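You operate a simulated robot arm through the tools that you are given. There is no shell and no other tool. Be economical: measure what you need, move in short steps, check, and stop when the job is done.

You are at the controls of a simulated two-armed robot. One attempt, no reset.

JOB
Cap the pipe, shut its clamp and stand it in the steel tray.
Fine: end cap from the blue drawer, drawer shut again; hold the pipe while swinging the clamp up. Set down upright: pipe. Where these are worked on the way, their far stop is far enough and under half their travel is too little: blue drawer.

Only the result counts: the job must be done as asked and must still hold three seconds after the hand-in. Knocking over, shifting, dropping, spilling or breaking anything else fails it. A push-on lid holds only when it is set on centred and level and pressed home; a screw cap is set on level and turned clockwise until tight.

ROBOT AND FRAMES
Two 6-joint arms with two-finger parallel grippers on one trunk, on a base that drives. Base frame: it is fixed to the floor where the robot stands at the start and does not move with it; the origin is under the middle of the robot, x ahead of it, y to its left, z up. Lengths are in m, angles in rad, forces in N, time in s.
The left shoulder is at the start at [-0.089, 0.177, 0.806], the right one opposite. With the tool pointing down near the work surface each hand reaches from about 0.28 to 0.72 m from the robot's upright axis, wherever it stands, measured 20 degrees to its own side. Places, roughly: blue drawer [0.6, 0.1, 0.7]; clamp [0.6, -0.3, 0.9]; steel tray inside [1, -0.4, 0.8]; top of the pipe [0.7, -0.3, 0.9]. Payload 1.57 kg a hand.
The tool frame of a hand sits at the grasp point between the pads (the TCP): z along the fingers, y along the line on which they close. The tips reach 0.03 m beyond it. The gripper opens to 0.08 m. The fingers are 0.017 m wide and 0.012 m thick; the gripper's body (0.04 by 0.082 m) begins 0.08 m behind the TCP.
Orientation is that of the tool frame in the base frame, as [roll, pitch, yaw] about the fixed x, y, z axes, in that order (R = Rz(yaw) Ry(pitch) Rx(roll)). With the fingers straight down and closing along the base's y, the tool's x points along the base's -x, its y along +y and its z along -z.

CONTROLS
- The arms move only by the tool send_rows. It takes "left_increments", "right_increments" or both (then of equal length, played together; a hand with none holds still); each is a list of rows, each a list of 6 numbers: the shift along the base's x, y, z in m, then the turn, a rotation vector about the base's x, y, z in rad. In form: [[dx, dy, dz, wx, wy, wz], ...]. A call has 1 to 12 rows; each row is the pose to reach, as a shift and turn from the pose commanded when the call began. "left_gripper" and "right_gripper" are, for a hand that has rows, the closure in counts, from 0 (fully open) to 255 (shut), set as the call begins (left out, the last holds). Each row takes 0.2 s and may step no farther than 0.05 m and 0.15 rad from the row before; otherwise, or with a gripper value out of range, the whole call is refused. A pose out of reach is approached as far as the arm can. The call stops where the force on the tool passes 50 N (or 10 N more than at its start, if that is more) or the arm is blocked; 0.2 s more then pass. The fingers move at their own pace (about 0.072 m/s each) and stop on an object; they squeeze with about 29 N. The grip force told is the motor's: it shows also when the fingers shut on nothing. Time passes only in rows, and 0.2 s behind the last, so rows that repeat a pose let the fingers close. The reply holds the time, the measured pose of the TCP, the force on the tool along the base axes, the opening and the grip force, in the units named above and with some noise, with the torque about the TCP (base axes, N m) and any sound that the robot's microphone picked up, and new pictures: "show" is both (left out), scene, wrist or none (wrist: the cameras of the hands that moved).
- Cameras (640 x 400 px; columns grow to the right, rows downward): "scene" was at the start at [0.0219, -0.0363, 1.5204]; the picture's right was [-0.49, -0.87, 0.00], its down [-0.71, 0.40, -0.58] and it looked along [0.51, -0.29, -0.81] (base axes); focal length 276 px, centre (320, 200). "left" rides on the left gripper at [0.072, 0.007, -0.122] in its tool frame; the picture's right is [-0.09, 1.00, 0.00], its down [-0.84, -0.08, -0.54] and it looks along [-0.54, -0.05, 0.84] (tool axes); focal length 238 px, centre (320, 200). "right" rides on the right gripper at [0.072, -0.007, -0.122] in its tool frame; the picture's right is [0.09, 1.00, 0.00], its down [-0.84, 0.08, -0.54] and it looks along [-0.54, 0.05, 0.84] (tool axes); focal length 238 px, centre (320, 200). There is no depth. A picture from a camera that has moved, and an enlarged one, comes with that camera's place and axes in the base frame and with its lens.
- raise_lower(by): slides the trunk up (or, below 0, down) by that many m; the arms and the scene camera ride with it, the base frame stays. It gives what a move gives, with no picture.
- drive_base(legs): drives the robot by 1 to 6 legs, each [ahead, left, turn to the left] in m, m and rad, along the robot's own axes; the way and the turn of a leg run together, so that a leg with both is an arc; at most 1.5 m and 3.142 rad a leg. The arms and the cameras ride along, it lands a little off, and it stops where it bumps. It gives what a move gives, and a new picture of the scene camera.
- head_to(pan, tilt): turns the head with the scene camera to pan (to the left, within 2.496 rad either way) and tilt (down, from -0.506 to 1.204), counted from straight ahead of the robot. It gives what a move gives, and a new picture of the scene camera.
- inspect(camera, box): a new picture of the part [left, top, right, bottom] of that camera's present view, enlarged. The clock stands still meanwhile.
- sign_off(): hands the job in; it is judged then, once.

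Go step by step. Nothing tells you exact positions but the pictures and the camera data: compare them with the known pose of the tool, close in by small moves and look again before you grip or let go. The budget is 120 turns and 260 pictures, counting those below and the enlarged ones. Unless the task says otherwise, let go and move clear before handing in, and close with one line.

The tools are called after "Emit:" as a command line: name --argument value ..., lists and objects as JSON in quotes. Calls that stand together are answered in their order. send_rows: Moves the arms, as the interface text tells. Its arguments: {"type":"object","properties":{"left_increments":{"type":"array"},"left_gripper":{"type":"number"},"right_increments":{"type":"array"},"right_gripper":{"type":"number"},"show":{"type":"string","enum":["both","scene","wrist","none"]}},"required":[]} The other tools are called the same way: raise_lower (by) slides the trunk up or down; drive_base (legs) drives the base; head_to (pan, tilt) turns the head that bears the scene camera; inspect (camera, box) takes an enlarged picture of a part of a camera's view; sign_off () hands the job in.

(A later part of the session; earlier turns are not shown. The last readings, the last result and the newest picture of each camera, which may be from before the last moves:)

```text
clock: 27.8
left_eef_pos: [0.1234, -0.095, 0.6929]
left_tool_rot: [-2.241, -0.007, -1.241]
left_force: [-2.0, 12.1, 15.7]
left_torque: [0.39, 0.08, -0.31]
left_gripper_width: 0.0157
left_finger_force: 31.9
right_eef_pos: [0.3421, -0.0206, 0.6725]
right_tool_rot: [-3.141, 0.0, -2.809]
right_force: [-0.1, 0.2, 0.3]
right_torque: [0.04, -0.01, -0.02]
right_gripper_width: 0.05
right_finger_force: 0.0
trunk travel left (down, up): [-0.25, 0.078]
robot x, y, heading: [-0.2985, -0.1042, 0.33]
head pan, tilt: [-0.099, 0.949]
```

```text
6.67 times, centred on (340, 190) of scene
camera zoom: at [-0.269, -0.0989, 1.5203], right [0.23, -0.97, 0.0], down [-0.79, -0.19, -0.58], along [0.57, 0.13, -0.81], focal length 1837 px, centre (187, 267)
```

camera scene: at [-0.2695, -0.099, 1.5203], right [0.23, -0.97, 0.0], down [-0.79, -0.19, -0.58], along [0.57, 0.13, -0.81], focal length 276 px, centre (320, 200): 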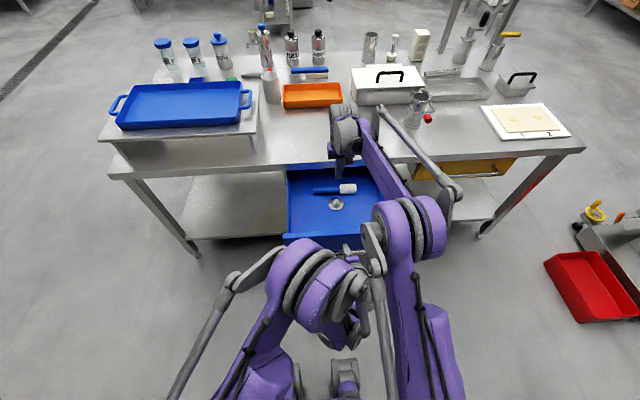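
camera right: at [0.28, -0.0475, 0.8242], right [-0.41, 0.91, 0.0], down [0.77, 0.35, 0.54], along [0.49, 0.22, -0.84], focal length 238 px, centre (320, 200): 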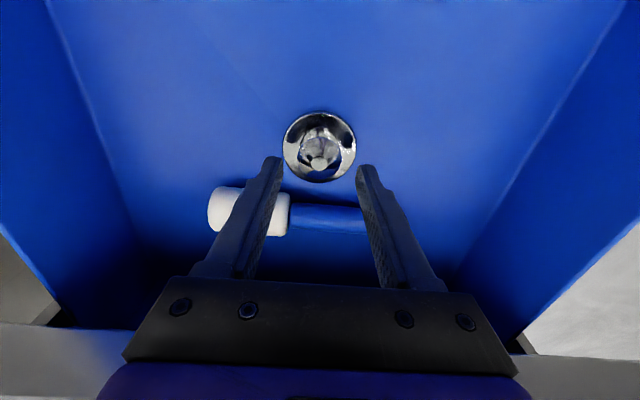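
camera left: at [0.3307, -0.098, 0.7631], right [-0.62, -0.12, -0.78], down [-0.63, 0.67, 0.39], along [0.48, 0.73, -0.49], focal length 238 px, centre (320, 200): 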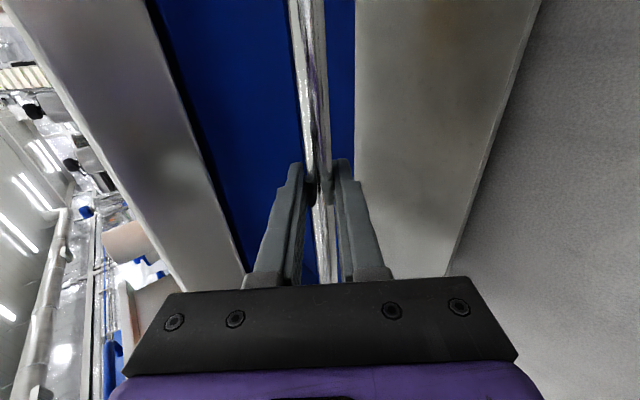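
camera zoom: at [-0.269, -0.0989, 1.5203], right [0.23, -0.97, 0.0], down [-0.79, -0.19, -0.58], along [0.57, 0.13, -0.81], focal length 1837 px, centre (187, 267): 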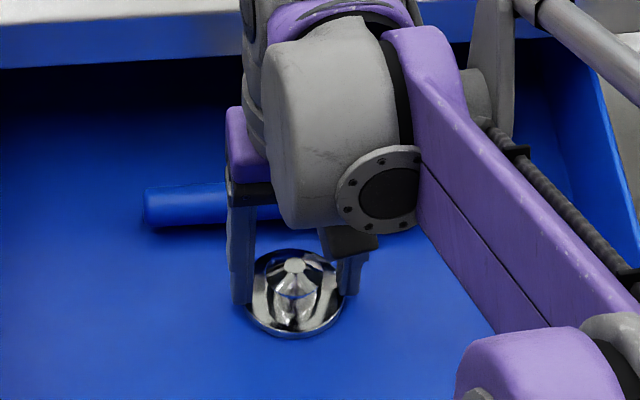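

The knob's wall runs from roughly z 0.635 to 0.658. I shift 2.5 mm toward the bench, go 6 mm deeper and watch the force.

Emit:
send_rows --right_increments '[[0.0024, 0.0008, -0.002, 0, 0, 0], [0.0024, 0.0008, -0.004, 0, 0, 0], [0.0024, 0.0008, -0.006, 0, 0, 0], [0.0024, 0.0008, -0.006, 0, 0, 0]]' --show "none"

```text
clock: 28.8
left_eef_pos: [0.1224, -0.0976, 0.6933]
left_tool_rot: [-2.242, -0.009, -1.242]
left_force: [-1.6, 10.9, -10.3]
left_torque: [0.3, 0.12, -0.48]
left_gripper_width: 0.0159
left_finger_force: 30.8
right_eef_pos: [0.3423, -0.0196, 0.6688]
right_tool_rot: [-3.139, 0.004, -2.808]
right_force: [-0.1, 0.0, 36.6]
right_torque: [0.06, 0.0, -0.01]
right_gripper_width: 0.0499
right_finger_force: 0.2
trunk travel left (down, up): [-0.25, 0.078]
robot x, y, heading: [-0.2999, -0.1009, 0.33]
head pan, tilt: [-0.099, 0.949]
```

Contact with the disc at TCP z 0.669. I raise 1.5 mm above it and grip.

Emit:
send_rows --right_increments '[[0.0, 0.0, 0.004, 0, 0, 0], [0.0, 0.0, 0.004, 0, 0, 0]]' --show "none"

Emit:
send_rows --right_increments '[[0, 0, 0, 0, 0, 0], [0, 0, 0, 0, 0, 0], [0, 0, 0, 0, 0, 0]]' --right_gripper 255 --show "none"

Emit:
send_rows --right_increments '[[0, 0, 0.003, 0, 0, 0], [0, 0, 0.008, 0, 0, 0], [0, 0, 0.015, 0, 0, 0], [0, 0, 0.025, 0, 0, 0]]' --show "wrist"

Emit:
inspect --camera "right" --box '[240, 110, 400, 210]'

```text
clock: 29.4
left_eef_pos: [0.1241, -0.0957, 0.6933]
left_tool_rot: [-2.241, -0.006, -1.242]
left_force: [-6.2, 8.9, 5.5]
left_torque: [0.46, 0.2, -0.24]
left_gripper_width: 0.0156
left_finger_force: 31.3
right_eef_pos: [0.3433, -0.0191, 0.6682]
right_tool_rot: [-3.14, 0.0, -2.808]
right_force: [1.6, 0.5, 4.8]
right_torque: [0.09, -0.05, -0.02]
right_gripper_width: 0.0499
right_finger_force: 0.0
trunk travel left (down, up): [-0.25, 0.078]
robot x, y, heading: [-0.2999, -0.1043, 0.331]
head pan, tilt: [-0.099, 0.949]
```

```text
clock: 30.2
left_eef_pos: [0.1236, -0.0958, 0.6927]
left_tool_rot: [-2.241, -0.006, -1.241]
left_force: [-2.8, 10.7, 11.5]
left_torque: [0.38, 0.13, -0.31]
left_gripper_width: 0.0156
left_finger_force: 31.6
right_eef_pos: [0.3434, -0.0191, 0.6696]
right_tool_rot: [-3.14, 0.0, -2.811]
right_force: [-0.4, 0.9, 1.1]
right_torque: [0.04, 0.0, 0.0]
right_gripper_width: 0.0327
right_finger_force: 29.3
trunk travel left (down, up): [-0.25, 0.078]
robot x, y, heading: [-0.3003, -0.1016, 0.336]
head pan, tilt: [-0.099, 0.949]
```

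```text
clock: 31.2
left_eef_pos: [0.1229, -0.096, 0.6935]
left_tool_rot: [-2.242, -0.008, -1.241]
left_force: [-2.0, 9.6, 14.2]
left_torque: [0.38, 0.13, -0.3]
left_gripper_width: 0.0158
left_finger_force: 31.7
right_eef_pos: [0.3438, -0.0175, 0.6946]
right_tool_rot: [-3.14, -0.001, -2.809]
right_force: [-0.1, -0.2, -0.7]
right_torque: [0.01, 0.0, 0.02]
right_gripper_width: 0.0329
right_finger_force: 29.2
trunk travel left (down, up): [-0.25, 0.078]
robot x, y, heading: [-0.2972, -0.101, 0.334]
head pan, tilt: [-0.099, 0.949]
camera right: at [0.2782, -0.0495, 0.8168], right [-0.41, 0.91, 0.0], down [0.77, 0.35, 0.54], along [0.49, 0.22, -0.84], focal length 238 px, centre (320, 200)
```

right: 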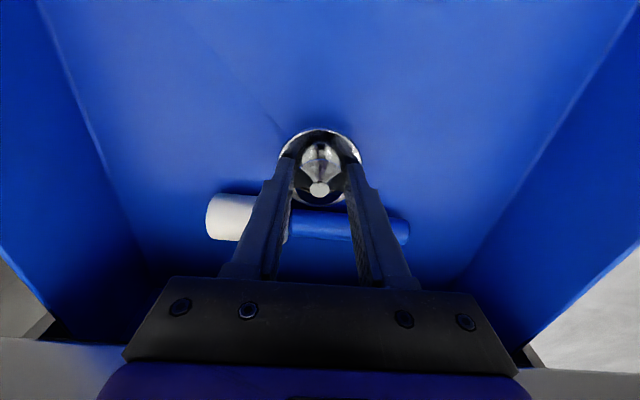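

```text
4.00 times, centred on (320, 160) of right
camera zoom: at [0.2782, -0.0495, 0.8168], right [-0.41, 0.91, 0.0], down [0.77, 0.35, 0.54], along [0.49, 0.22, -0.84], focal length 953 px, centre (320, 360)
```

zoom: 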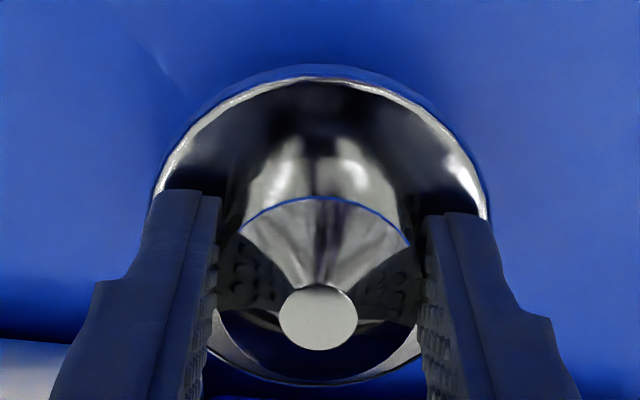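

The cap is held. I lift it clear of the drawer and view.

Emit:
send_rows --right_increments '[[0, 0, 0.02, 0, 0, 0], [0, 0, 0.05, 0, 0, 0], [0, 0, 0.08, 0, 0, 0], [0, 0, 0.115, 0, 0, 0], [0, 0, 0.15, 0, 0, 0], [0, 0, 0.19, 0, 0, 0], [0, 0, 0.23, 0, 0, 0], [0, -0.02, 0.27, 0, 0, 0], [0, -0.05, 0.3, 0, 0, 0], [0, -0.08, 0.32, 0, 0, 0]]'

Emit:
inspect --camera "scene" --box '[300, 80, 440, 260]'

```text
clock: 33.4
left_eef_pos: [0.1237, -0.0963, 0.6933]
left_tool_rot: [-2.242, -0.007, -1.24]
left_force: [-3.5, 7.4, 15.7]
left_torque: [0.83, 0.16, 0.31]
left_gripper_width: 0.0161
left_finger_force: 31.4
right_eef_pos: [0.3456, -0.0981, 1.0156]
right_tool_rot: [-3.141, 0.0, -2.81]
right_force: [-0.2, 0.5, -0.5]
right_torque: [0.0, 0.02, 0.01]
right_gripper_width: 0.0324
right_finger_force: 28.8
trunk travel left (down, up): [-0.25, 0.078]
robot x, y, heading: [-0.2994, -0.1037, 0.332]
head pan, tilt: [-0.099, 0.949]
camera scene: at [-0.269, -0.0996, 1.5202], right [0.23, -0.97, 0.0], down [-0.79, -0.19, -0.58], along [0.57, 0.13, -0.81], focal length 276 px, centre (320, 200)
camera right: at [0.2787, -0.1284, 1.1376], right [-0.41, 0.91, 0.0], down [0.77, 0.35, 0.54], along [0.49, 0.22, -0.84], focal length 238 px, centre (320, 200)
```

scene: 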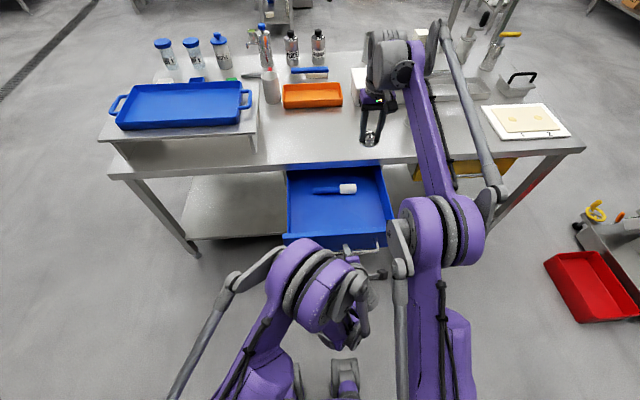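
right: 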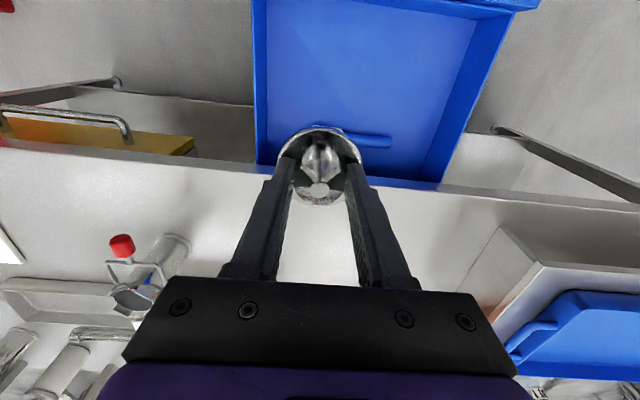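

```text
2.22 times, centred on (370, 170) of scene
camera zoom: at [-0.269, -0.0996, 1.5202], right [0.23, -0.97, 0.0], down [-0.79, -0.19, -0.58], along [0.57, 0.13, -0.81], focal length 612 px, centre (209, 267)
```

zoom: 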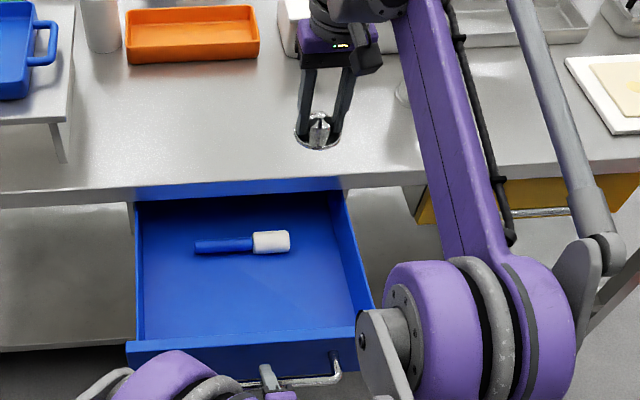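

Cap is well held. Now I push the drawer shut: drive forward 0.15 while holding the handle, then finish with the arm.

Emit:
drive_base --legs '[[0.13, 0, 0]]'

```text
clock: 34.7
left_eef_pos: [0.2436, -0.057, 0.6923]
left_tool_rot: [-2.241, -0.006, -1.244]
left_force: [2.2, -9.2, 21.5]
left_torque: [0.12, 0.02, -0.42]
left_gripper_width: 0.0157
left_finger_force: 30.8
right_eef_pos: [0.4652, -0.0581, 1.0154]
right_tool_rot: [-3.141, 0.0, -2.812]
right_force: [-0.1, -0.1, -0.2]
right_torque: [-0.04, 0.04, 0.01]
right_gripper_width: 0.0328
right_finger_force: 29.1
trunk travel left (down, up): [-0.25, 0.078]
robot x, y, heading: [-0.1783, -0.0614, 0.329]
head pan, tilt: [-0.099, 0.949]
camera scene: at [-0.1475, -0.0597, 1.5202], right [0.23, -0.97, 0.0], down [-0.79, -0.19, -0.58], along [0.57, 0.13, -0.81], focal length 276 px, centre (320, 200)
```

scene: 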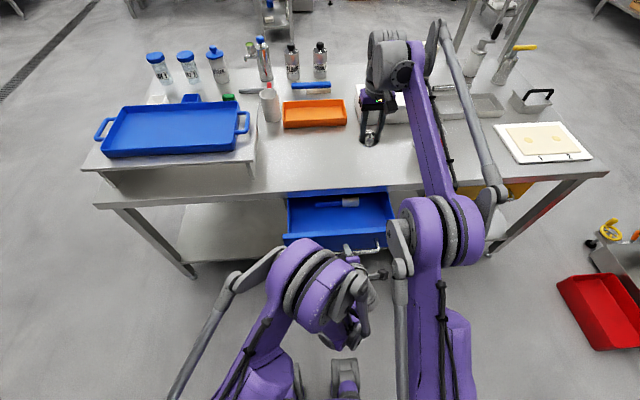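

Now the left arm pushes the remaining ~0.17 m.

Emit:
send_rows --left_increments '[[0.018, 0.0062, 0, 0, 0, 0], [0.036, 0.0124, 0, 0, 0, 0], [0.054, 0.0186, 0, 0, 0, 0], [0.072, 0.0248, 0, 0, 0, 0], [0.09, 0.031, 0, 0, 0, 0], [0.108, 0.0372, 0, 0, 0, 0], [0.126, 0.0434, 0, 0, 0, 0], [0.144, 0.0496, 0, 0, 0, 0], [0.155, 0.0534, 0, 0, 0, 0], [0.163, 0.0561, 0, 0, 0, 0], [0.168, 0.0578, 0, 0, 0, 0]]' --show "scene"

Emit:
inspect --camera "scene" --box '[270, 160, 430, 260]'

```text
clock: 36.9
left_eef_pos: [0.4026, -0.004, 0.6927]
left_tool_rot: [-2.25, -0.006, -1.247]
left_force: [-16.5, -6.2, 1.8]
left_torque: [0.78, 0.23, -0.03]
left_gripper_width: 0.0158
left_finger_force: 31.3
right_eef_pos: [0.4645, -0.0575, 1.0153]
right_tool_rot: [3.141, 0.0, -2.812]
right_force: [0.0, 0.2, -1.0]
right_torque: [0.02, 0.04, 0.0]
right_gripper_width: 0.0327
right_finger_force: 29.5
trunk travel left (down, up): [-0.25, 0.078]
robot x, y, heading: [-0.1784, -0.0623, 0.332]
head pan, tilt: [-0.099, 0.949]
stopped in row 11 (left hand): the force on the tool passed its limit at 54 N (the readings are from after the stop); the commanded pose is now the measured one
camera scene: at [-0.1484, -0.0587, 1.5204], right [0.23, -0.97, 0.0], down [-0.79, -0.19, -0.58], along [0.57, 0.13, -0.81], focal length 276 px, centre (320, 200)
```

scene: 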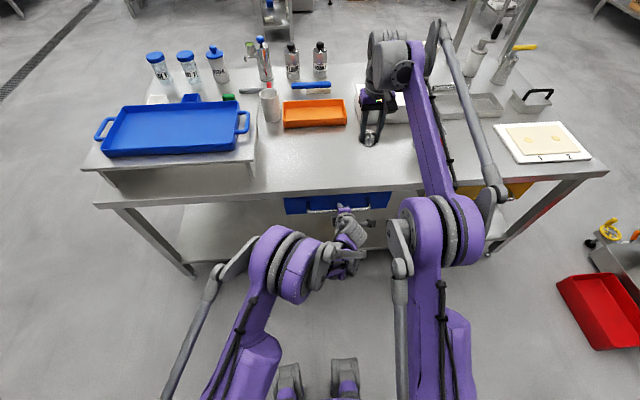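

```text
4.00 times, centred on (350, 210) of scene
camera zoom: at [-0.1484, -0.0587, 1.5204], right [0.23, -0.97, 0.0], down [-0.79, -0.19, -0.58], along [0.57, 0.13, -0.81], focal length 1102 px, centre (200, 160)
```

zoom: 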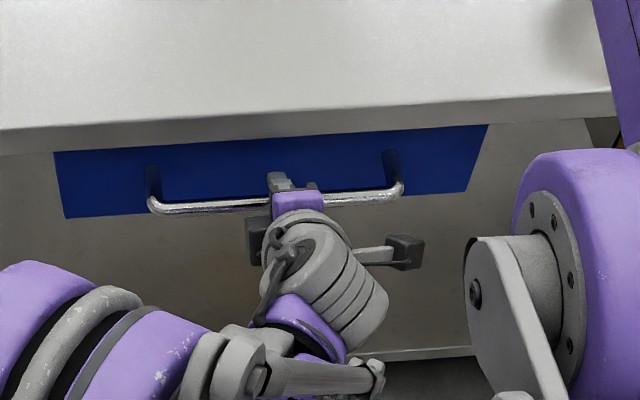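

The drawer is home. I release the handle and back the left hand off along its approach line.

Emit:
send_rows --left_increments '[[0, 0, 0, 0, 0, 0], [0, 0, 0, 0, 0, 0], [-0.015, -0.005, 0.0125, 0, 0, 0], [-0.037, -0.0127, 0.031, 0, 0, 0], [-0.074, -0.0254, 0.062, 0, 0, 0], [-0.111, -0.038, 0.093, 0, 0, 0]]' --left_gripper 143 --show "none"

Emit:
send_rows --left_increments '[[-0.02, 0, 0.05, -0.048, 0.142, 0], [-0.03, 0.01, 0.1, -0.096, 0.284, 0], [-0.03, 0.03, 0.15, -0.144, 0.426, 0], [-0.03, 0.05, 0.2, -0.192, 0.568, 0], [-0.03, 0.07, 0.24, -0.24, 0.71, 0], [-0.03, 0.09, 0.28, -0.288, 0.852, 0]]' --show "scene"

Emit:
inspect --camera "scene" --box '[270, 160, 430, 260]'

```text
clock: 38.3
left_eef_pos: [0.2947, -0.0397, 0.7854]
left_tool_rot: [-2.25, -0.011, -1.245]
left_force: [0.1, -0.2, -0.3]
left_torque: [0.04, -0.01, 0.04]
left_gripper_width: 0.0351
left_finger_force: 0.0
right_eef_pos: [0.4653, -0.0594, 1.0149]
right_tool_rot: [-3.141, 0.001, -2.812]
right_force: [-0.1, -0.3, -1.0]
right_torque: [-0.02, -0.03, -0.02]
right_gripper_width: 0.0327
right_finger_force: 29.2
trunk travel left (down, up): [-0.25, 0.078]
robot x, y, heading: [-0.1785, -0.0628, 0.328]
head pan, tilt: [-0.099, 0.949]
```

```text
refused: row 1 steps farther than a row can; nothing moved
```

```text
4.00 times, centred on (350, 210) of scene
camera zoom: at [-0.1488, -0.059, 1.5202], right [0.23, -0.97, 0.0], down [-0.79, -0.19, -0.58], along [0.57, 0.13, -0.81], focal length 1102 px, centre (200, 160)
```

zoom: 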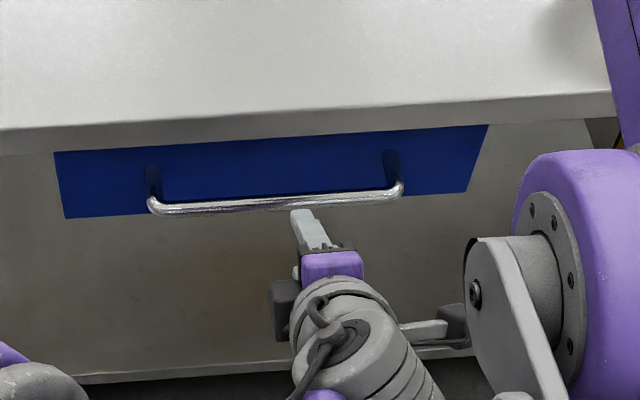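

Drawer remains closed. I raise both hands to a safe height before driving sideways toward the pipe.

Emit:
send_rows --left_increments '[[-0.01, 0.0, 0.045, 0, 0, 0], [-0.02, 0.01, 0.09, 0, 0, 0], [-0.03, 0.02, 0.13, 0, 0, 0], [-0.03, 0.04, 0.17, 0, 0, 0], [-0.03, 0.06, 0.21, 0, 0, 0], [-0.03, 0.08, 0.25, 0, 0, 0], [-0.03, 0.1, 0.29, 0, 0, 0]]' --right_increments '[[-0.02, -0.007, 0.02, 0, 0, 0], [-0.04, -0.014, 0.04, 0, 0, 0], [-0.06, -0.03, 0.06, 0, 0, 0], [-0.08, -0.05, 0.08, 0, 0, 0], [-0.1, -0.07, 0.1, 0, 0, 0], [-0.12, -0.09, 0.12, 0, 0, 0], [-0.12, -0.1, 0.14, 0, 0, 0]]' --left_gripper 255 --show "none"

Emit:
head_to --pan -0.5 --tilt 0.85

```text
clock: 39.9
left_eef_pos: [0.2635, 0.0609, 1.0771]
left_tool_rot: [-2.251, -0.011, -1.246]
left_force: [0.5, -0.1, -0.6]
left_torque: [0.03, -0.03, 0.0]
left_gripper_width: 0.0
left_finger_force: 21.5
right_eef_pos: [0.3449, -0.1579, 1.1572]
right_tool_rot: [-3.141, -0.001, -2.812]
right_force: [0.1, 0.0, -1.0]
right_torque: [-0.02, 0.0, 0.01]
right_gripper_width: 0.0324
right_finger_force: 29.1
trunk travel left (down, up): [-0.25, 0.078]
robot x, y, heading: [-0.1799, -0.0648, 0.33]
head pan, tilt: [-0.099, 0.949]
```

```text
clock: 40.8
left_eef_pos: [0.2628, 0.0601, 1.0751]
left_tool_rot: [-2.25, -0.01, -1.246]
left_force: [0.4, 0.0, 0.8]
left_torque: [0.03, 0.01, -0.04]
left_gripper_width: 0.0003
left_finger_force: 20.6
right_eef_pos: [0.3448, -0.1583, 1.1559]
right_tool_rot: [3.14, -0.001, -2.811]
right_force: [0.3, 0.3, -0.6]
right_torque: [-0.04, 0.03, 0.01]
right_gripper_width: 0.0324
right_finger_force: 29.1
trunk travel left (down, up): [-0.25, 0.078]
robot x, y, heading: [-0.1753, -0.0606, 0.331]
head pan, tilt: [-0.499, 0.85]
camera scene: at [-0.1412, -0.0886, 1.5277], right [-0.17, -0.99, 0.0], down [-0.74, 0.13, -0.66], along [0.65, -0.11, -0.75], focal length 276 px, centre (320, 200)
```

scene: 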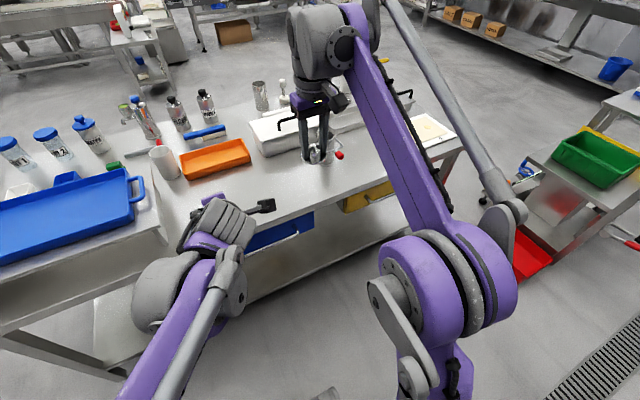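

Path to the right is clear (red bin is ~1 m off). I drive right along the bench and a bit closer.

Emit:
drive_base --legs '[[0, -0.44, 0], [0.17, 0, 0]]'

Emit:
head_to --pan -0.1 --tilt 0.9

```text
clock: 46.2
left_eef_pos: [0.5656, -0.2977, 1.0762]
left_tool_rot: [-2.251, -0.007, -1.247]
left_force: [0.9, -0.4, 0.2]
left_torque: [0.0, -0.01, 0.04]
left_gripper_width: 0.0001
left_finger_force: 21.7
right_eef_pos: [0.6467, -0.5173, 1.1554]
right_tool_rot: [-3.141, 0.001, -2.815]
right_force: [-1.5, 0.1, -0.6]
right_torque: [0.01, 0.01, 0.03]
right_gripper_width: 0.0327
right_finger_force: 29.0
trunk travel left (down, up): [-0.25, 0.078]
robot x, y, heading: [0.1213, -0.4196, 0.33]
head pan, tilt: [-0.499, 0.85]
camera scene: at [0.1607, -0.446, 1.5277], right [-0.17, -0.98, 0.0], down [-0.74, 0.13, -0.66], along [0.65, -0.11, -0.75], focal length 276 px, centre (320, 200)
```

scene: 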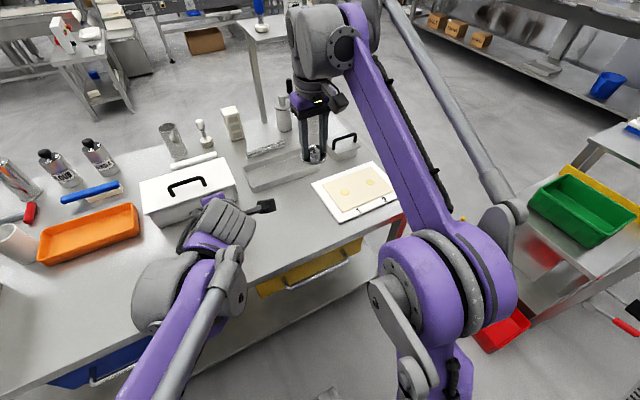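

```text
clock: 47.1
left_eef_pos: [0.5653, -0.2996, 1.0767]
left_tool_rot: [-2.25, -0.009, -1.248]
left_force: [0.5, -1.0, 0.2]
left_torque: [0.01, -0.01, 0.01]
left_gripper_width: 0.0001
left_finger_force: 21.2
right_eef_pos: [0.6457, -0.5158, 1.1556]
right_tool_rot: [-3.141, -0.001, -2.814]
right_force: [0.8, -0.6, -1.6]
right_torque: [-0.02, 0.01, -0.01]
right_gripper_width: 0.0326
right_finger_force: 29.5
trunk travel left (down, up): [-0.25, 0.078]
robot x, y, heading: [0.1233, -0.4174, 0.326]
head pan, tilt: [-0.099, 0.901]
camera scene: at [0.1567, -0.4158, 1.5239], right [0.22, -0.97, 0.0], down [-0.76, -0.18, -0.62], along [0.61, 0.14, -0.78], focal length 276 px, centre (320, 200)
```

scene: 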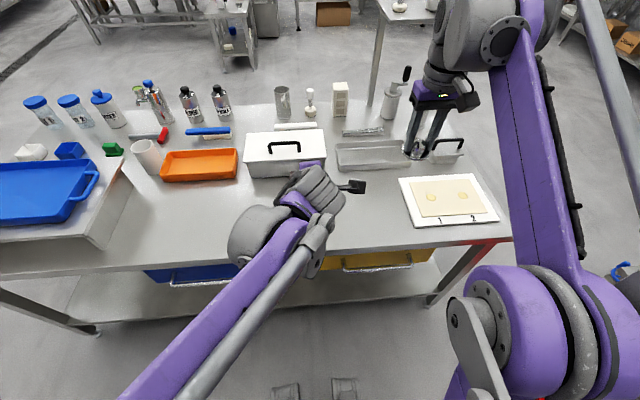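

The left hand blocks the view of the pipe. I move it aside and bring the right hand to a viewing spot beside the pipe.

Emit:
send_rows --left_increments '[[-0.028, 0.033, 0, 0, 0, 0], [-0.056, 0.066, 0, 0, 0, 0], [-0.084, 0.099, 0, 0, 0, 0], [-0.112, 0.132, 0, 0, 0, 0], [-0.14, 0.165, 0, 0, 0, 0]]' --right_increments '[[0.016, 0.033, -0.01, 0, 0, 0], [0.032, 0.066, -0.02, 0, 0, 0], [0.048, 0.099, -0.03, 0, 0, 0], [0.064, 0.132, -0.04, 0, 0, 0], [0.081, 0.163, -0.05, 0, 0, 0]]'

Emit:
inspect --camera "right" --box '[380, 60, 580, 260]'

Emit:
inspect --camera "scene" --box '[260, 100, 420, 220]'

```text
clock: 48.3
left_eef_pos: [0.4246, -0.1316, 1.0754]
left_tool_rot: [-2.25, -0.01, -1.248]
left_force: [-0.4, 0.2, 0.6]
left_torque: [0.01, 0.04, -0.04]
left_gripper_width: 0.0
left_finger_force: 21.3
right_eef_pos: [0.7173, -0.3575, 1.0951]
right_tool_rot: [-3.14, 0.0, -2.815]
right_force: [0.3, 0.3, -1.3]
right_torque: [-0.03, 0.01, 0.04]
right_gripper_width: 0.0324
right_finger_force: 28.7
right hand out of reach, approached as far as the arm can: row 5
trunk travel left (down, up): [-0.25, 0.078]
robot x, y, heading: [0.1227, -0.4195, 0.325]
head pan, tilt: [-0.099, 0.901]
camera scene: at [0.1569, -0.4149, 1.5238], right [0.22, -0.97, 0.0], down [-0.76, -0.18, -0.62], along [0.61, 0.14, -0.78], focal length 276 px, centre (320, 200)
camera right: at [0.6514, -0.3864, 1.2178], right [-0.41, 0.91, 0.0], down [0.77, 0.34, 0.54], along [0.5, 0.22, -0.84], focal length 238 px, centre (320, 200)
camera left: at [0.3534, -0.2296, 1.1486], right [-0.62, -0.12, -0.78], down [-0.62, 0.68, 0.39], along [0.48, 0.72, -0.49], focal length 238 px, centre (320, 200)
```

scene: 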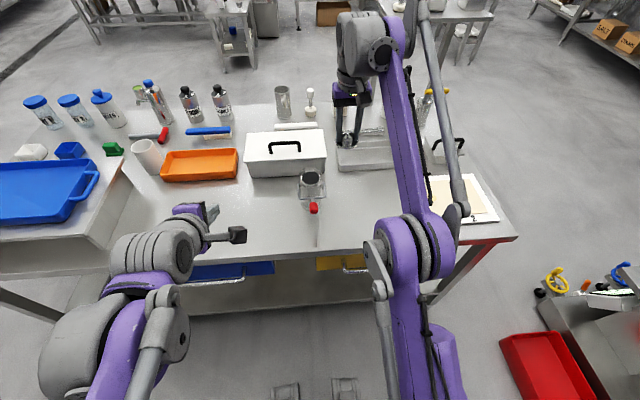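
right: 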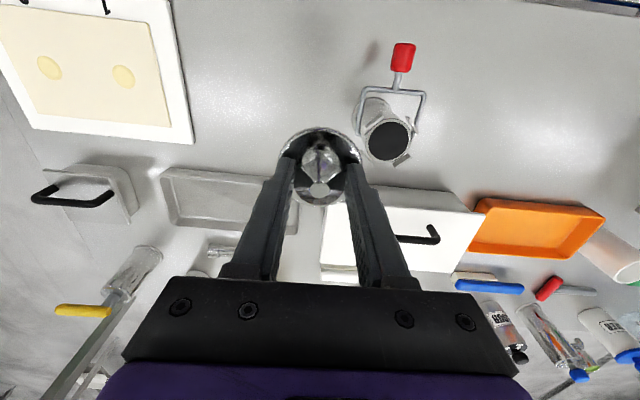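
left: 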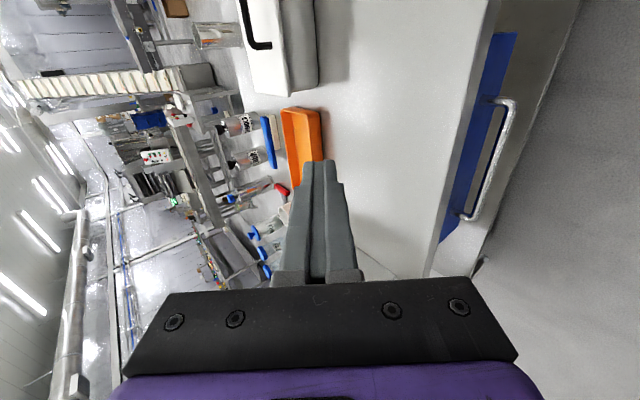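

```text
2.00 times, centred on (480, 160) of right
camera zoom: at [0.6514, -0.3864, 1.2178], right [-0.41, 0.91, 0.0], down [0.77, 0.34, 0.54], along [0.5, 0.22, -0.84], focal length 477 px, centre (0, 280)
```

zoom: 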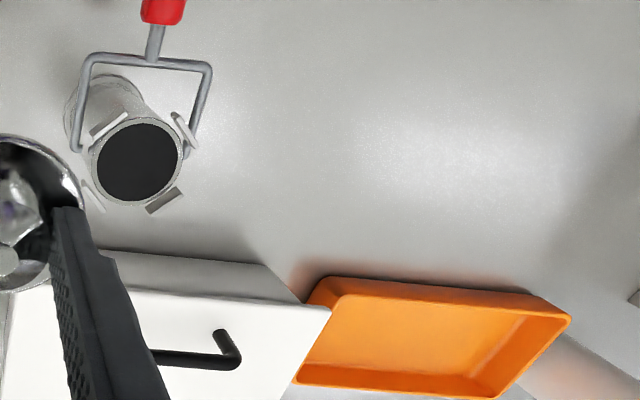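

```text
3.33 times, centred on (340, 160) of scene
camera zoom: at [0.1569, -0.4149, 1.5238], right [0.22, -0.97, 0.0], down [-0.76, -0.18, -0.62], along [0.61, 0.14, -0.78], focal length 918 px, centre (253, 333)
```

zoom: 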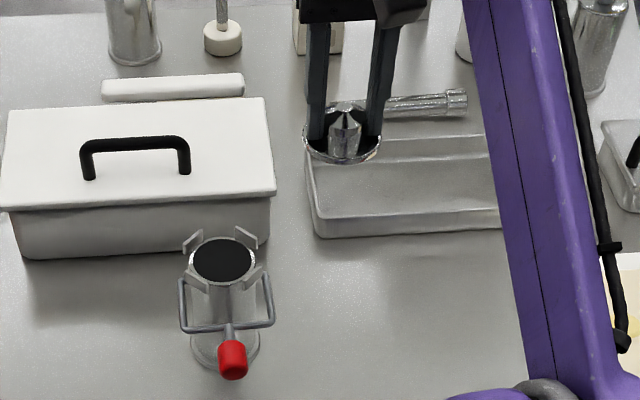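

Pipe rim is now fixed at about (0.713, -0.259, 0.909), with four guide tabs around it. I move the cap above it at TCP z≈1.02 and compare in the pictures.

Emit:
send_rows --right_increments '[[-0.001, 0.033, -0.03, 0, 0, 0], [-0.003, 0.066, -0.05, 0, 0, 0], [-0.0047, 0.0985, -0.075, 0, 0, 0], [-0.0047, 0.0985, -0.075, 0, 0, 0]]' --show "wrist"

Emit:
inspect --camera "scene" --box '[260, 100, 380, 220]'

Emit:
inspect --camera "right" --box '[240, 80, 400, 210]'

```text
clock: 49.3
left_eef_pos: [0.4246, -0.1321, 1.0767]
left_tool_rot: [-2.249, -0.008, -1.249]
left_force: [0.5, -0.3, -0.2]
left_torque: [0.0, 0.02, 0.0]
left_gripper_width: 0.0001
left_finger_force: 21.3
right_eef_pos: [0.7109, -0.2622, 1.0207]
right_tool_rot: [3.141, -0.002, -2.816]
right_force: [0.0, -0.1, -1.1]
right_torque: [-0.03, 0.02, 0.0]
right_gripper_width: 0.0324
right_finger_force: 28.8
trunk travel left (down, up): [-0.25, 0.078]
robot x, y, heading: [0.1209, -0.4225, 0.326]
head pan, tilt: [-0.099, 0.901]
camera right: at [0.645, -0.291, 1.144], right [-0.41, 0.91, 0.0], down [0.77, 0.34, 0.54], along [0.5, 0.22, -0.84], focal length 238 px, centre (320, 200)
```

right: 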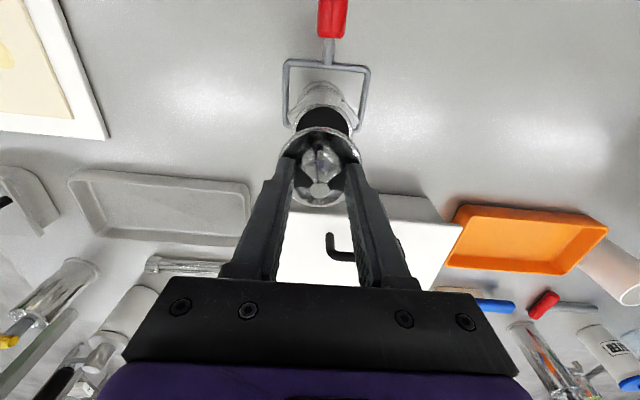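

```text
3.33 times, centred on (320, 160) of scene
camera zoom: at [0.1568, -0.4163, 1.5239], right [0.22, -0.97, 0.0], down [-0.76, -0.18, -0.62], along [0.61, 0.14, -0.78], focal length 918 px, centre (320, 333)
```

zoom: 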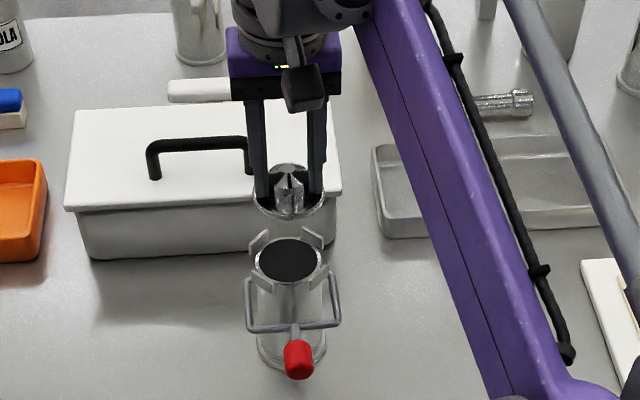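

```text
3.08 times, centred on (320, 145) of right
camera zoom: at [0.645, -0.291, 1.144], right [-0.41, 0.91, 0.0], down [0.77, 0.34, 0.54], along [0.5, 0.22, -0.84], focal length 733 px, centre (320, 369)
```

zoom: 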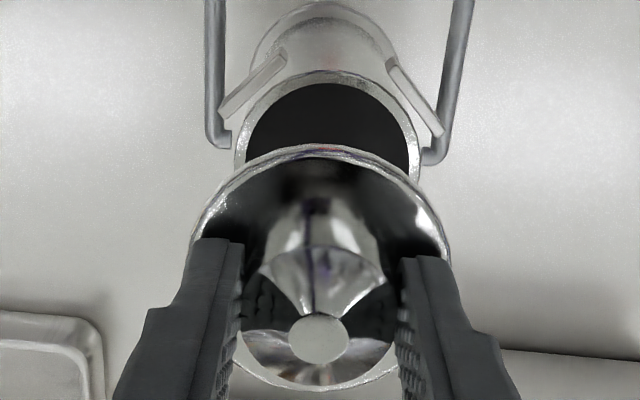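

Offsets: the cap needs ≈5.6 mm more toward the bench's back and ≈2.5 mm left. I correct and lower to just above the tabs.

Emit:
send_rows --right_increments '[[0.0045, 0.0042, -0.015, 0, 0, 0], [0.0045, 0.0042, -0.035, 0, 0, 0], [0.0045, 0.0042, -0.052, 0, 0, 0], [0.0045, 0.0042, -0.052, 0, 0, 0]]' --show "none"

Emit:
inspect --camera "scene" --box '[270, 130, 350, 190]'

Emit:
inspect --camera "right" --box '[240, 80, 400, 210]'

```text
clock: 50.3
left_eef_pos: [0.4239, -0.1325, 1.0777]
left_tool_rot: [-2.249, -0.008, -1.247]
left_force: [0.4, -0.6, 0.8]
left_torque: [0.0, 0.01, 0.0]
left_gripper_width: 0.0001
left_finger_force: 21.2
right_eef_pos: [0.7164, -0.2567, 0.97]
right_tool_rot: [-3.141, 0.0, -2.816]
right_force: [0.2, -0.1, -0.4]
right_torque: [-0.02, 0.0, -0.01]
right_gripper_width: 0.033
right_finger_force: 28.7
trunk travel left (down, up): [-0.25, 0.078]
robot x, y, heading: [0.1193, -0.4215, 0.324]
head pan, tilt: [-0.099, 0.901]
```

```text
6.67 times, centred on (310, 160) of scene
camera zoom: at [0.1568, -0.4158, 1.5239], right [0.22, -0.97, 0.0], down [-0.76, -0.18, -0.62], along [0.61, 0.14, -0.78], focal length 1837 px, centre (387, 467)
```

zoom: 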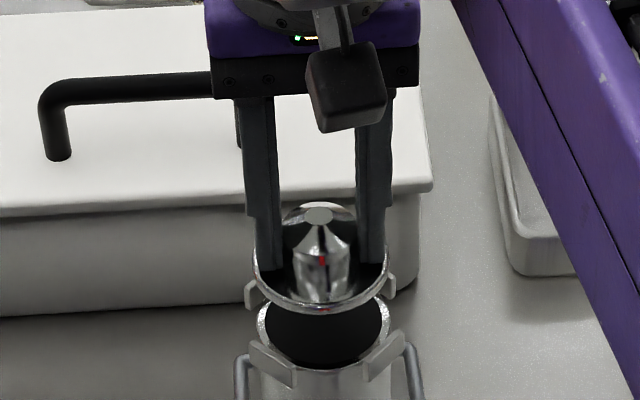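

```text
3.08 times, centred on (320, 145) of right
camera zoom: at [0.6506, -0.2863, 1.0928], right [-0.41, 0.91, 0.0], down [0.77, 0.34, 0.54], along [0.5, 0.22, -0.84], focal length 733 px, centre (320, 369)
```

zoom: 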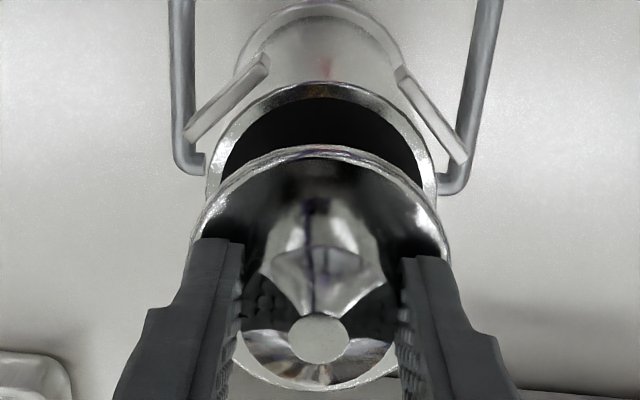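

Rim estimated at z≈0.904 and the cap is ~3.6 mm too far back. I correct and lower to just over the rim.

Emit:
send_rows --right_increments '[[-0.0034, -0.001, 0, 0, 0, 0], [-0.0034, -0.001, -0.01, 0, 0, 0], [-0.0034, -0.001, -0.02, 0, 0, 0], [-0.0034, -0.001, -0.02, 0, 0, 0]]' --show "none"

Emit:
inspect --camera "scene" --box '[270, 130, 350, 190]'

Emit:
inspect --camera "right" --box '[240, 80, 400, 210]'

```text
clock: 51.3
left_eef_pos: [0.4245, -0.1314, 1.0758]
left_tool_rot: [-2.249, -0.007, -1.247]
left_force: [0.6, -0.3, 0.0]
left_torque: [0.01, 0.01, -0.01]
left_gripper_width: 0.0
left_finger_force: 21.8
right_eef_pos: [0.7131, -0.2563, 0.9503]
right_tool_rot: [3.141, 0.0, -2.816]
right_force: [1.0, 0.3, 4.7]
right_torque: [0.14, -0.13, -0.02]
right_gripper_width: 0.0328
right_finger_force: 29.3
trunk travel left (down, up): [-0.25, 0.078]
robot x, y, heading: [0.1227, -0.4206, 0.329]
head pan, tilt: [-0.099, 0.901]
```

```text
6.67 times, centred on (310, 160) of scene
camera zoom: at [0.1566, -0.4157, 1.5239], right [0.22, -0.97, 0.0], down [-0.76, -0.18, -0.62], along [0.61, 0.14, -0.78], focal length 1837 px, centre (387, 467)
```

zoom: 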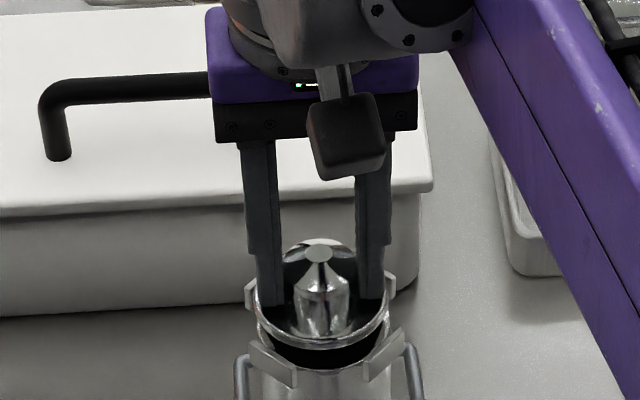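

```text
3.08 times, centred on (320, 145) of right
camera zoom: at [0.6476, -0.2866, 1.0728], right [-0.41, 0.91, 0.0], down [0.77, 0.34, 0.54], along [0.5, 0.22, -0.84], focal length 733 px, centre (320, 369)
```

zoom: 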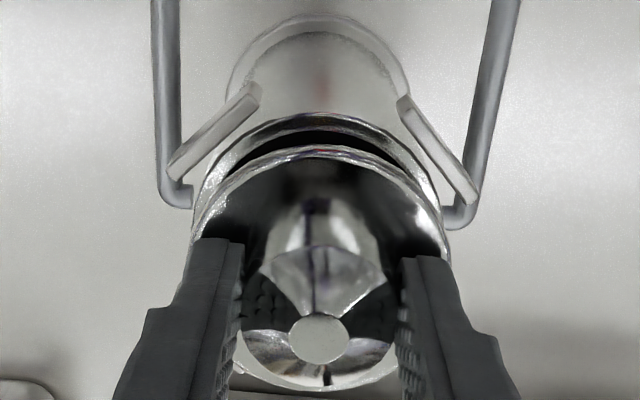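

Light contact with the back-left tab (torque shows it). I lift 3 mm, shift 2.5 mm toward me and 0.5 mm right, and lower again gently.

Emit:
send_rows --right_increments '[[0, 0, 0.004, 0, 0, 0], [-0.0023, -0.0013, 0.004, 0, 0, 0], [-0.0023, -0.0013, 0.0, 0, 0, 0], [-0.0023, -0.0013, -0.003, 0, 0, 0], [-0.0023, -0.0013, -0.005, 0, 0, 0]]' --show "none"

Emit:
inspect --camera "scene" --box '[270, 130, 350, 190]'

Emit:
inspect --camera "right" --box '[240, 80, 400, 210]'

```text
clock: 52.5
left_eef_pos: [0.4254, -0.1314, 1.0764]
left_tool_rot: [-2.25, -0.01, -1.249]
left_force: [-0.6, 0.0, -0.2]
left_torque: [0.01, -0.04, -0.05]
left_gripper_width: 0.0001
left_finger_force: 21.7
right_eef_pos: [0.7114, -0.2583, 0.9439]
right_tool_rot: [3.141, 0.0, -2.815]
right_force: [0.8, -0.5, -0.9]
right_torque: [0.0, -0.02, 0.0]
right_gripper_width: 0.0327
right_finger_force: 29.4
trunk travel left (down, up): [-0.25, 0.078]
robot x, y, heading: [0.123, -0.4211, 0.326]
head pan, tilt: [-0.099, 0.901]
```

```text
6.67 times, centred on (310, 160) of scene
camera zoom: at [0.157, -0.4156, 1.5238], right [0.22, -0.97, 0.0], down [-0.76, -0.18, -0.62], along [0.61, 0.14, -0.78], focal length 1837 px, centre (387, 467)
```

zoom: 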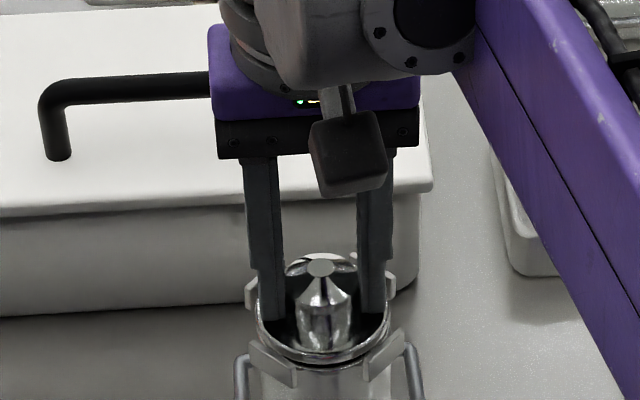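

```text
3.08 times, centred on (320, 145) of right
camera zoom: at [0.6448, -0.2879, 1.0671], right [-0.41, 0.91, 0.0], down [0.77, 0.34, 0.54], along [0.5, 0.22, -0.84], focal length 733 px, centre (320, 369)
```

zoom: 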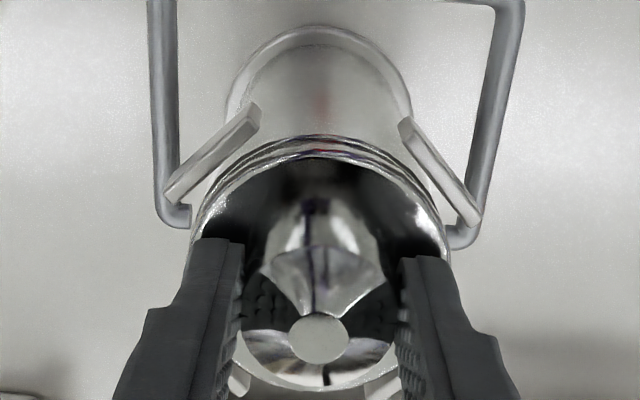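

Free now, with the cap between the tabs. I lower slowly until it seats.

Emit:
send_rows --right_increments '[[0, 0, -0.002, 0, 0, 0], [0, 0, -0.004, 0, 0, 0], [0, 0, -0.005, 0, 0, 0], [0, 0, -0.005, 0, 0, 0]]' --show "none"

Emit:
inspect --camera "scene" --box '[270, 130, 350, 190]'

Emit:
inspect --camera "right" --box '[240, 80, 400, 210]'

```text
clock: 53.5
left_eef_pos: [0.4242, -0.1326, 1.0763]
left_tool_rot: [-2.25, -0.009, -1.247]
left_force: [1.3, 0.1, 0.6]
left_torque: [-0.02, 0.02, 0.02]
left_gripper_width: 0.0003
left_finger_force: 21.2
right_eef_pos: [0.7093, -0.2584, 0.9429]
right_tool_rot: [-3.141, 0.003, -2.815]
right_force: [9.7, 2.3, 28.2]
right_torque: [0.08, -0.51, 0.0]
right_gripper_width: 0.0326
right_finger_force: 29.0
trunk travel left (down, up): [-0.25, 0.078]
robot x, y, heading: [0.1216, -0.4215, 0.326]
head pan, tilt: [-0.099, 0.901]
```

```text
6.67 times, centred on (310, 160) of scene
camera zoom: at [0.1554, -0.4161, 1.5241], right [0.22, -0.97, 0.0], down [-0.76, -0.18, -0.62], along [0.61, 0.14, -0.78], focal length 1837 px, centre (387, 467)
```

zoom: 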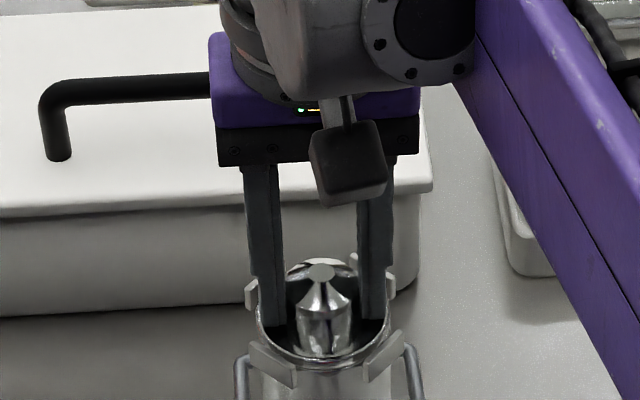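

```text
3.08 times, centred on (320, 145) of right
camera zoom: at [0.6433, -0.2884, 1.0641], right [-0.41, 0.91, 0.0], down [0.77, 0.34, 0.54], along [0.5, 0.22, -0.84], focal length 733 px, centre (320, 369)
```

zoom: 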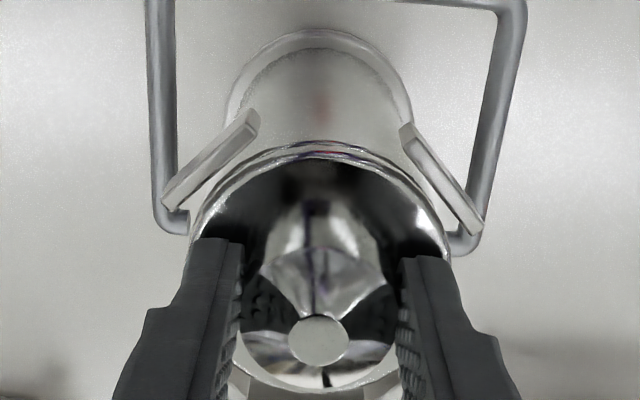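

Vertical contact of 28 N with some sideways push from the front. I ease 2 mm toward the back while keeping light pressure to see whether it drops further.

Emit:
send_rows --right_increments '[[0.0, 0.0, 0.002, 0, 0, 0], [0.0015, 0.0005, 0.002, 0, 0, 0], [0.0015, 0.0005, 0.0, 0, 0, 0], [0.0015, 0.0005, -0.001, 0, 0, 0], [0.0015, 0.0005, -0.001, 0, 0, 0]]' --show "none"

Emit:
inspect --camera "right" --box '[240, 80, 400, 210]'

```text
clock: 54.7
left_eef_pos: [0.4228, -0.1322, 1.0771]
left_tool_rot: [-2.248, -0.009, -1.249]
left_force: [-0.4, -0.2, 0.0]
left_torque: [0.0, 0.0, -0.03]
left_gripper_width: 0.0001
left_finger_force: 21.3
right_eef_pos: [0.7091, -0.258, 0.9415]
right_tool_rot: [-3.141, 0.004, -2.814]
right_force: [0.9, 0.3, 37.3]
right_torque: [-0.11, 0.12, 0.03]
right_gripper_width: 0.0325
right_finger_force: 29.6
trunk travel left (down, up): [-0.25, 0.078]
robot x, y, heading: [0.1226, -0.4203, 0.325]
head pan, tilt: [-0.099, 0.901]
```

```text
3.08 times, centred on (320, 145) of right
camera zoom: at [0.6436, -0.2883, 1.0638], right [-0.41, 0.91, 0.0], down [0.77, 0.34, 0.54], along [0.5, 0.22, -0.84], focal length 733 px, centre (320, 369)
```

zoom: 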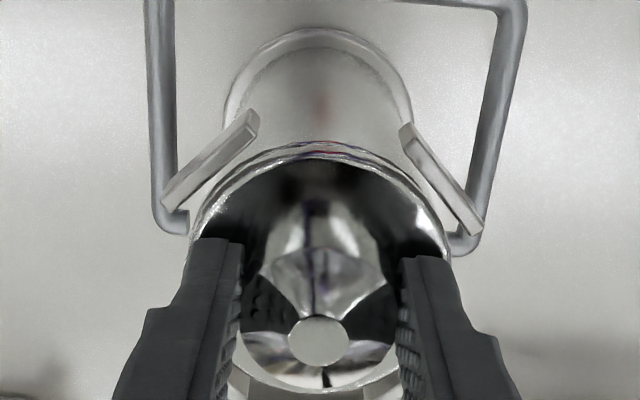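

Now a clean, centred vertical force: the cap is seated. I ease pressure, open slightly and lift away.

Emit:
send_rows --right_increments '[[0.0, 0.0, 0.001, 0, 0, 0], [0.0, 0.0, 0.001, 0, 0, 0]]' --right_gripper 120 --show "none"

Emit:
send_rows --right_increments '[[0.0, 0.0, 0.005, 0, 0, 0], [0.0, 0.0, 0.02, 0, 0, 0], [0.0, 0.0, 0.05, 0, 0, 0], [0.0, 0.0, 0.09, 0, 0, 0], [0.0, -0.03, 0.12, 0, 0, 0], [0.015, -0.075, 0.12, 0, 0, 0], [0.03, -0.12, 0.12, 0, 0, 0]]'

Emit:
inspect --camera "scene" --box '[260, 120, 360, 220]'

Emit:
inspect --camera "right" --box '[360, 40, 520, 190]'

```text
clock: 55.3
left_eef_pos: [0.4235, -0.1323, 1.0769]
left_tool_rot: [-2.249, -0.009, -1.249]
left_force: [0.3, 0.2, 0.2]
left_torque: [0.0, -0.04, -0.03]
left_gripper_width: 0.0
left_finger_force: 21.4
right_eef_pos: [0.7104, -0.2581, 0.9415]
right_tool_rot: [-3.141, 0.002, -2.816]
right_force: [-2.4, -0.4, 28.7]
right_torque: [-0.04, 0.1, -0.02]
right_gripper_width: 0.0337
right_finger_force: 0.0
trunk travel left (down, up): [-0.25, 0.078]
robot x, y, heading: [0.1221, -0.4216, 0.328]
head pan, tilt: [-0.099, 0.901]
```

```text
clock: 56.9
left_eef_pos: [0.4251, -0.133, 1.077]
left_tool_rot: [-2.25, -0.008, -1.249]
left_force: [-0.3, -0.3, 0.2]
left_torque: [0.04, 0.05, 0.0]
left_gripper_width: 0.0
left_finger_force: 21.6
right_eef_pos: [0.7427, -0.3794, 1.061]
right_tool_rot: [3.14, -0.003, -2.815]
right_force: [-0.7, 0.0, -1.3]
right_torque: [0.01, 0.02, 0.03]
right_gripper_width: 0.0425
right_finger_force: 0.1
trunk travel left (down, up): [-0.25, 0.078]
robot x, y, heading: [0.1225, -0.4184, 0.324]
head pan, tilt: [-0.099, 0.901]
camera scene: at [0.1568, -0.417, 1.5238], right [0.22, -0.97, 0.0], down [-0.76, -0.18, -0.62], along [0.61, 0.14, -0.78], focal length 276 px, centre (320, 200)
camera right: at [0.6766, -0.4085, 1.1827], right [-0.41, 0.91, 0.0], down [0.77, 0.34, 0.54], along [0.5, 0.22, -0.84], focal length 238 px, centre (320, 200)
```

scene: 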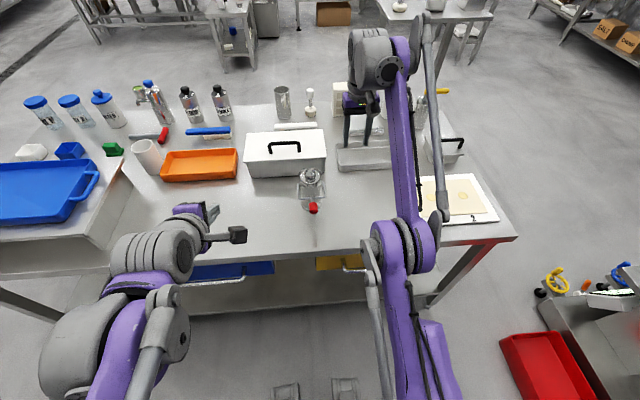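
right: 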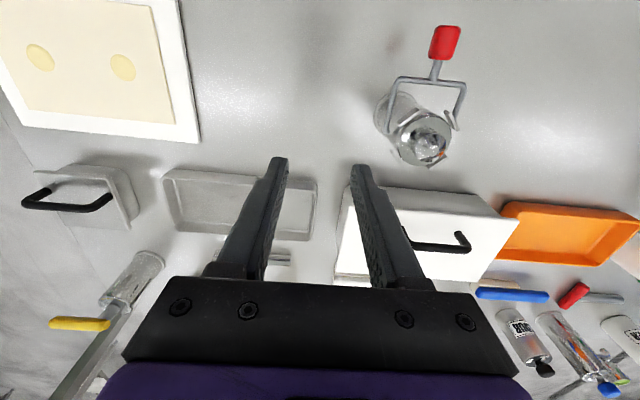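

```text
4.00 times, centred on (310, 170) of scene
camera zoom: at [0.1568, -0.417, 1.5238], right [0.22, -0.97, 0.0], down [-0.76, -0.18, -0.62], along [0.61, 0.14, -0.78], focal length 1102 px, centre (360, 320)
```

zoom: 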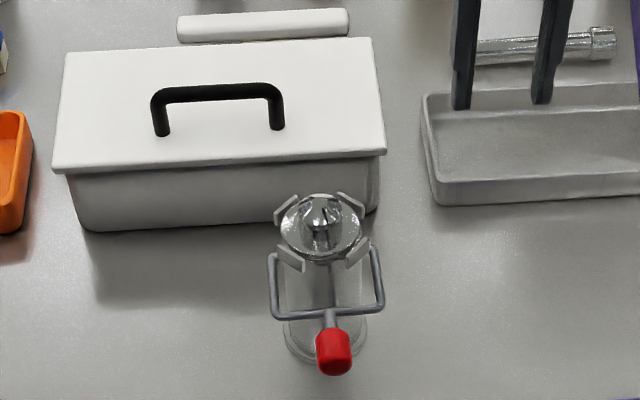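

```text
2.67 times, centred on (440, 115) of right
camera zoom: at [0.6766, -0.4085, 1.1827], right [-0.41, 0.91, 0.0], down [0.77, 0.34, 0.54], along [0.5, 0.22, -0.84], focal length 636 px, centre (0, 427)
```

zoom: 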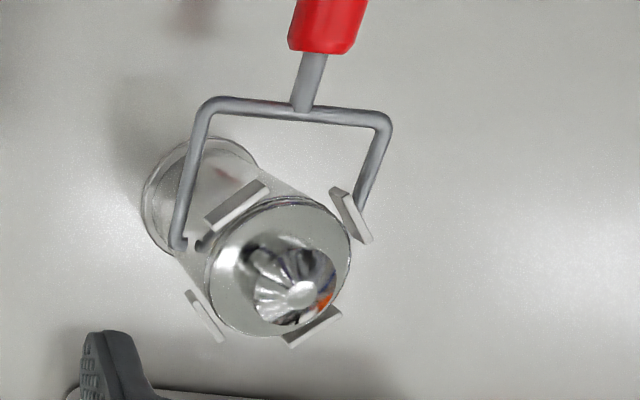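

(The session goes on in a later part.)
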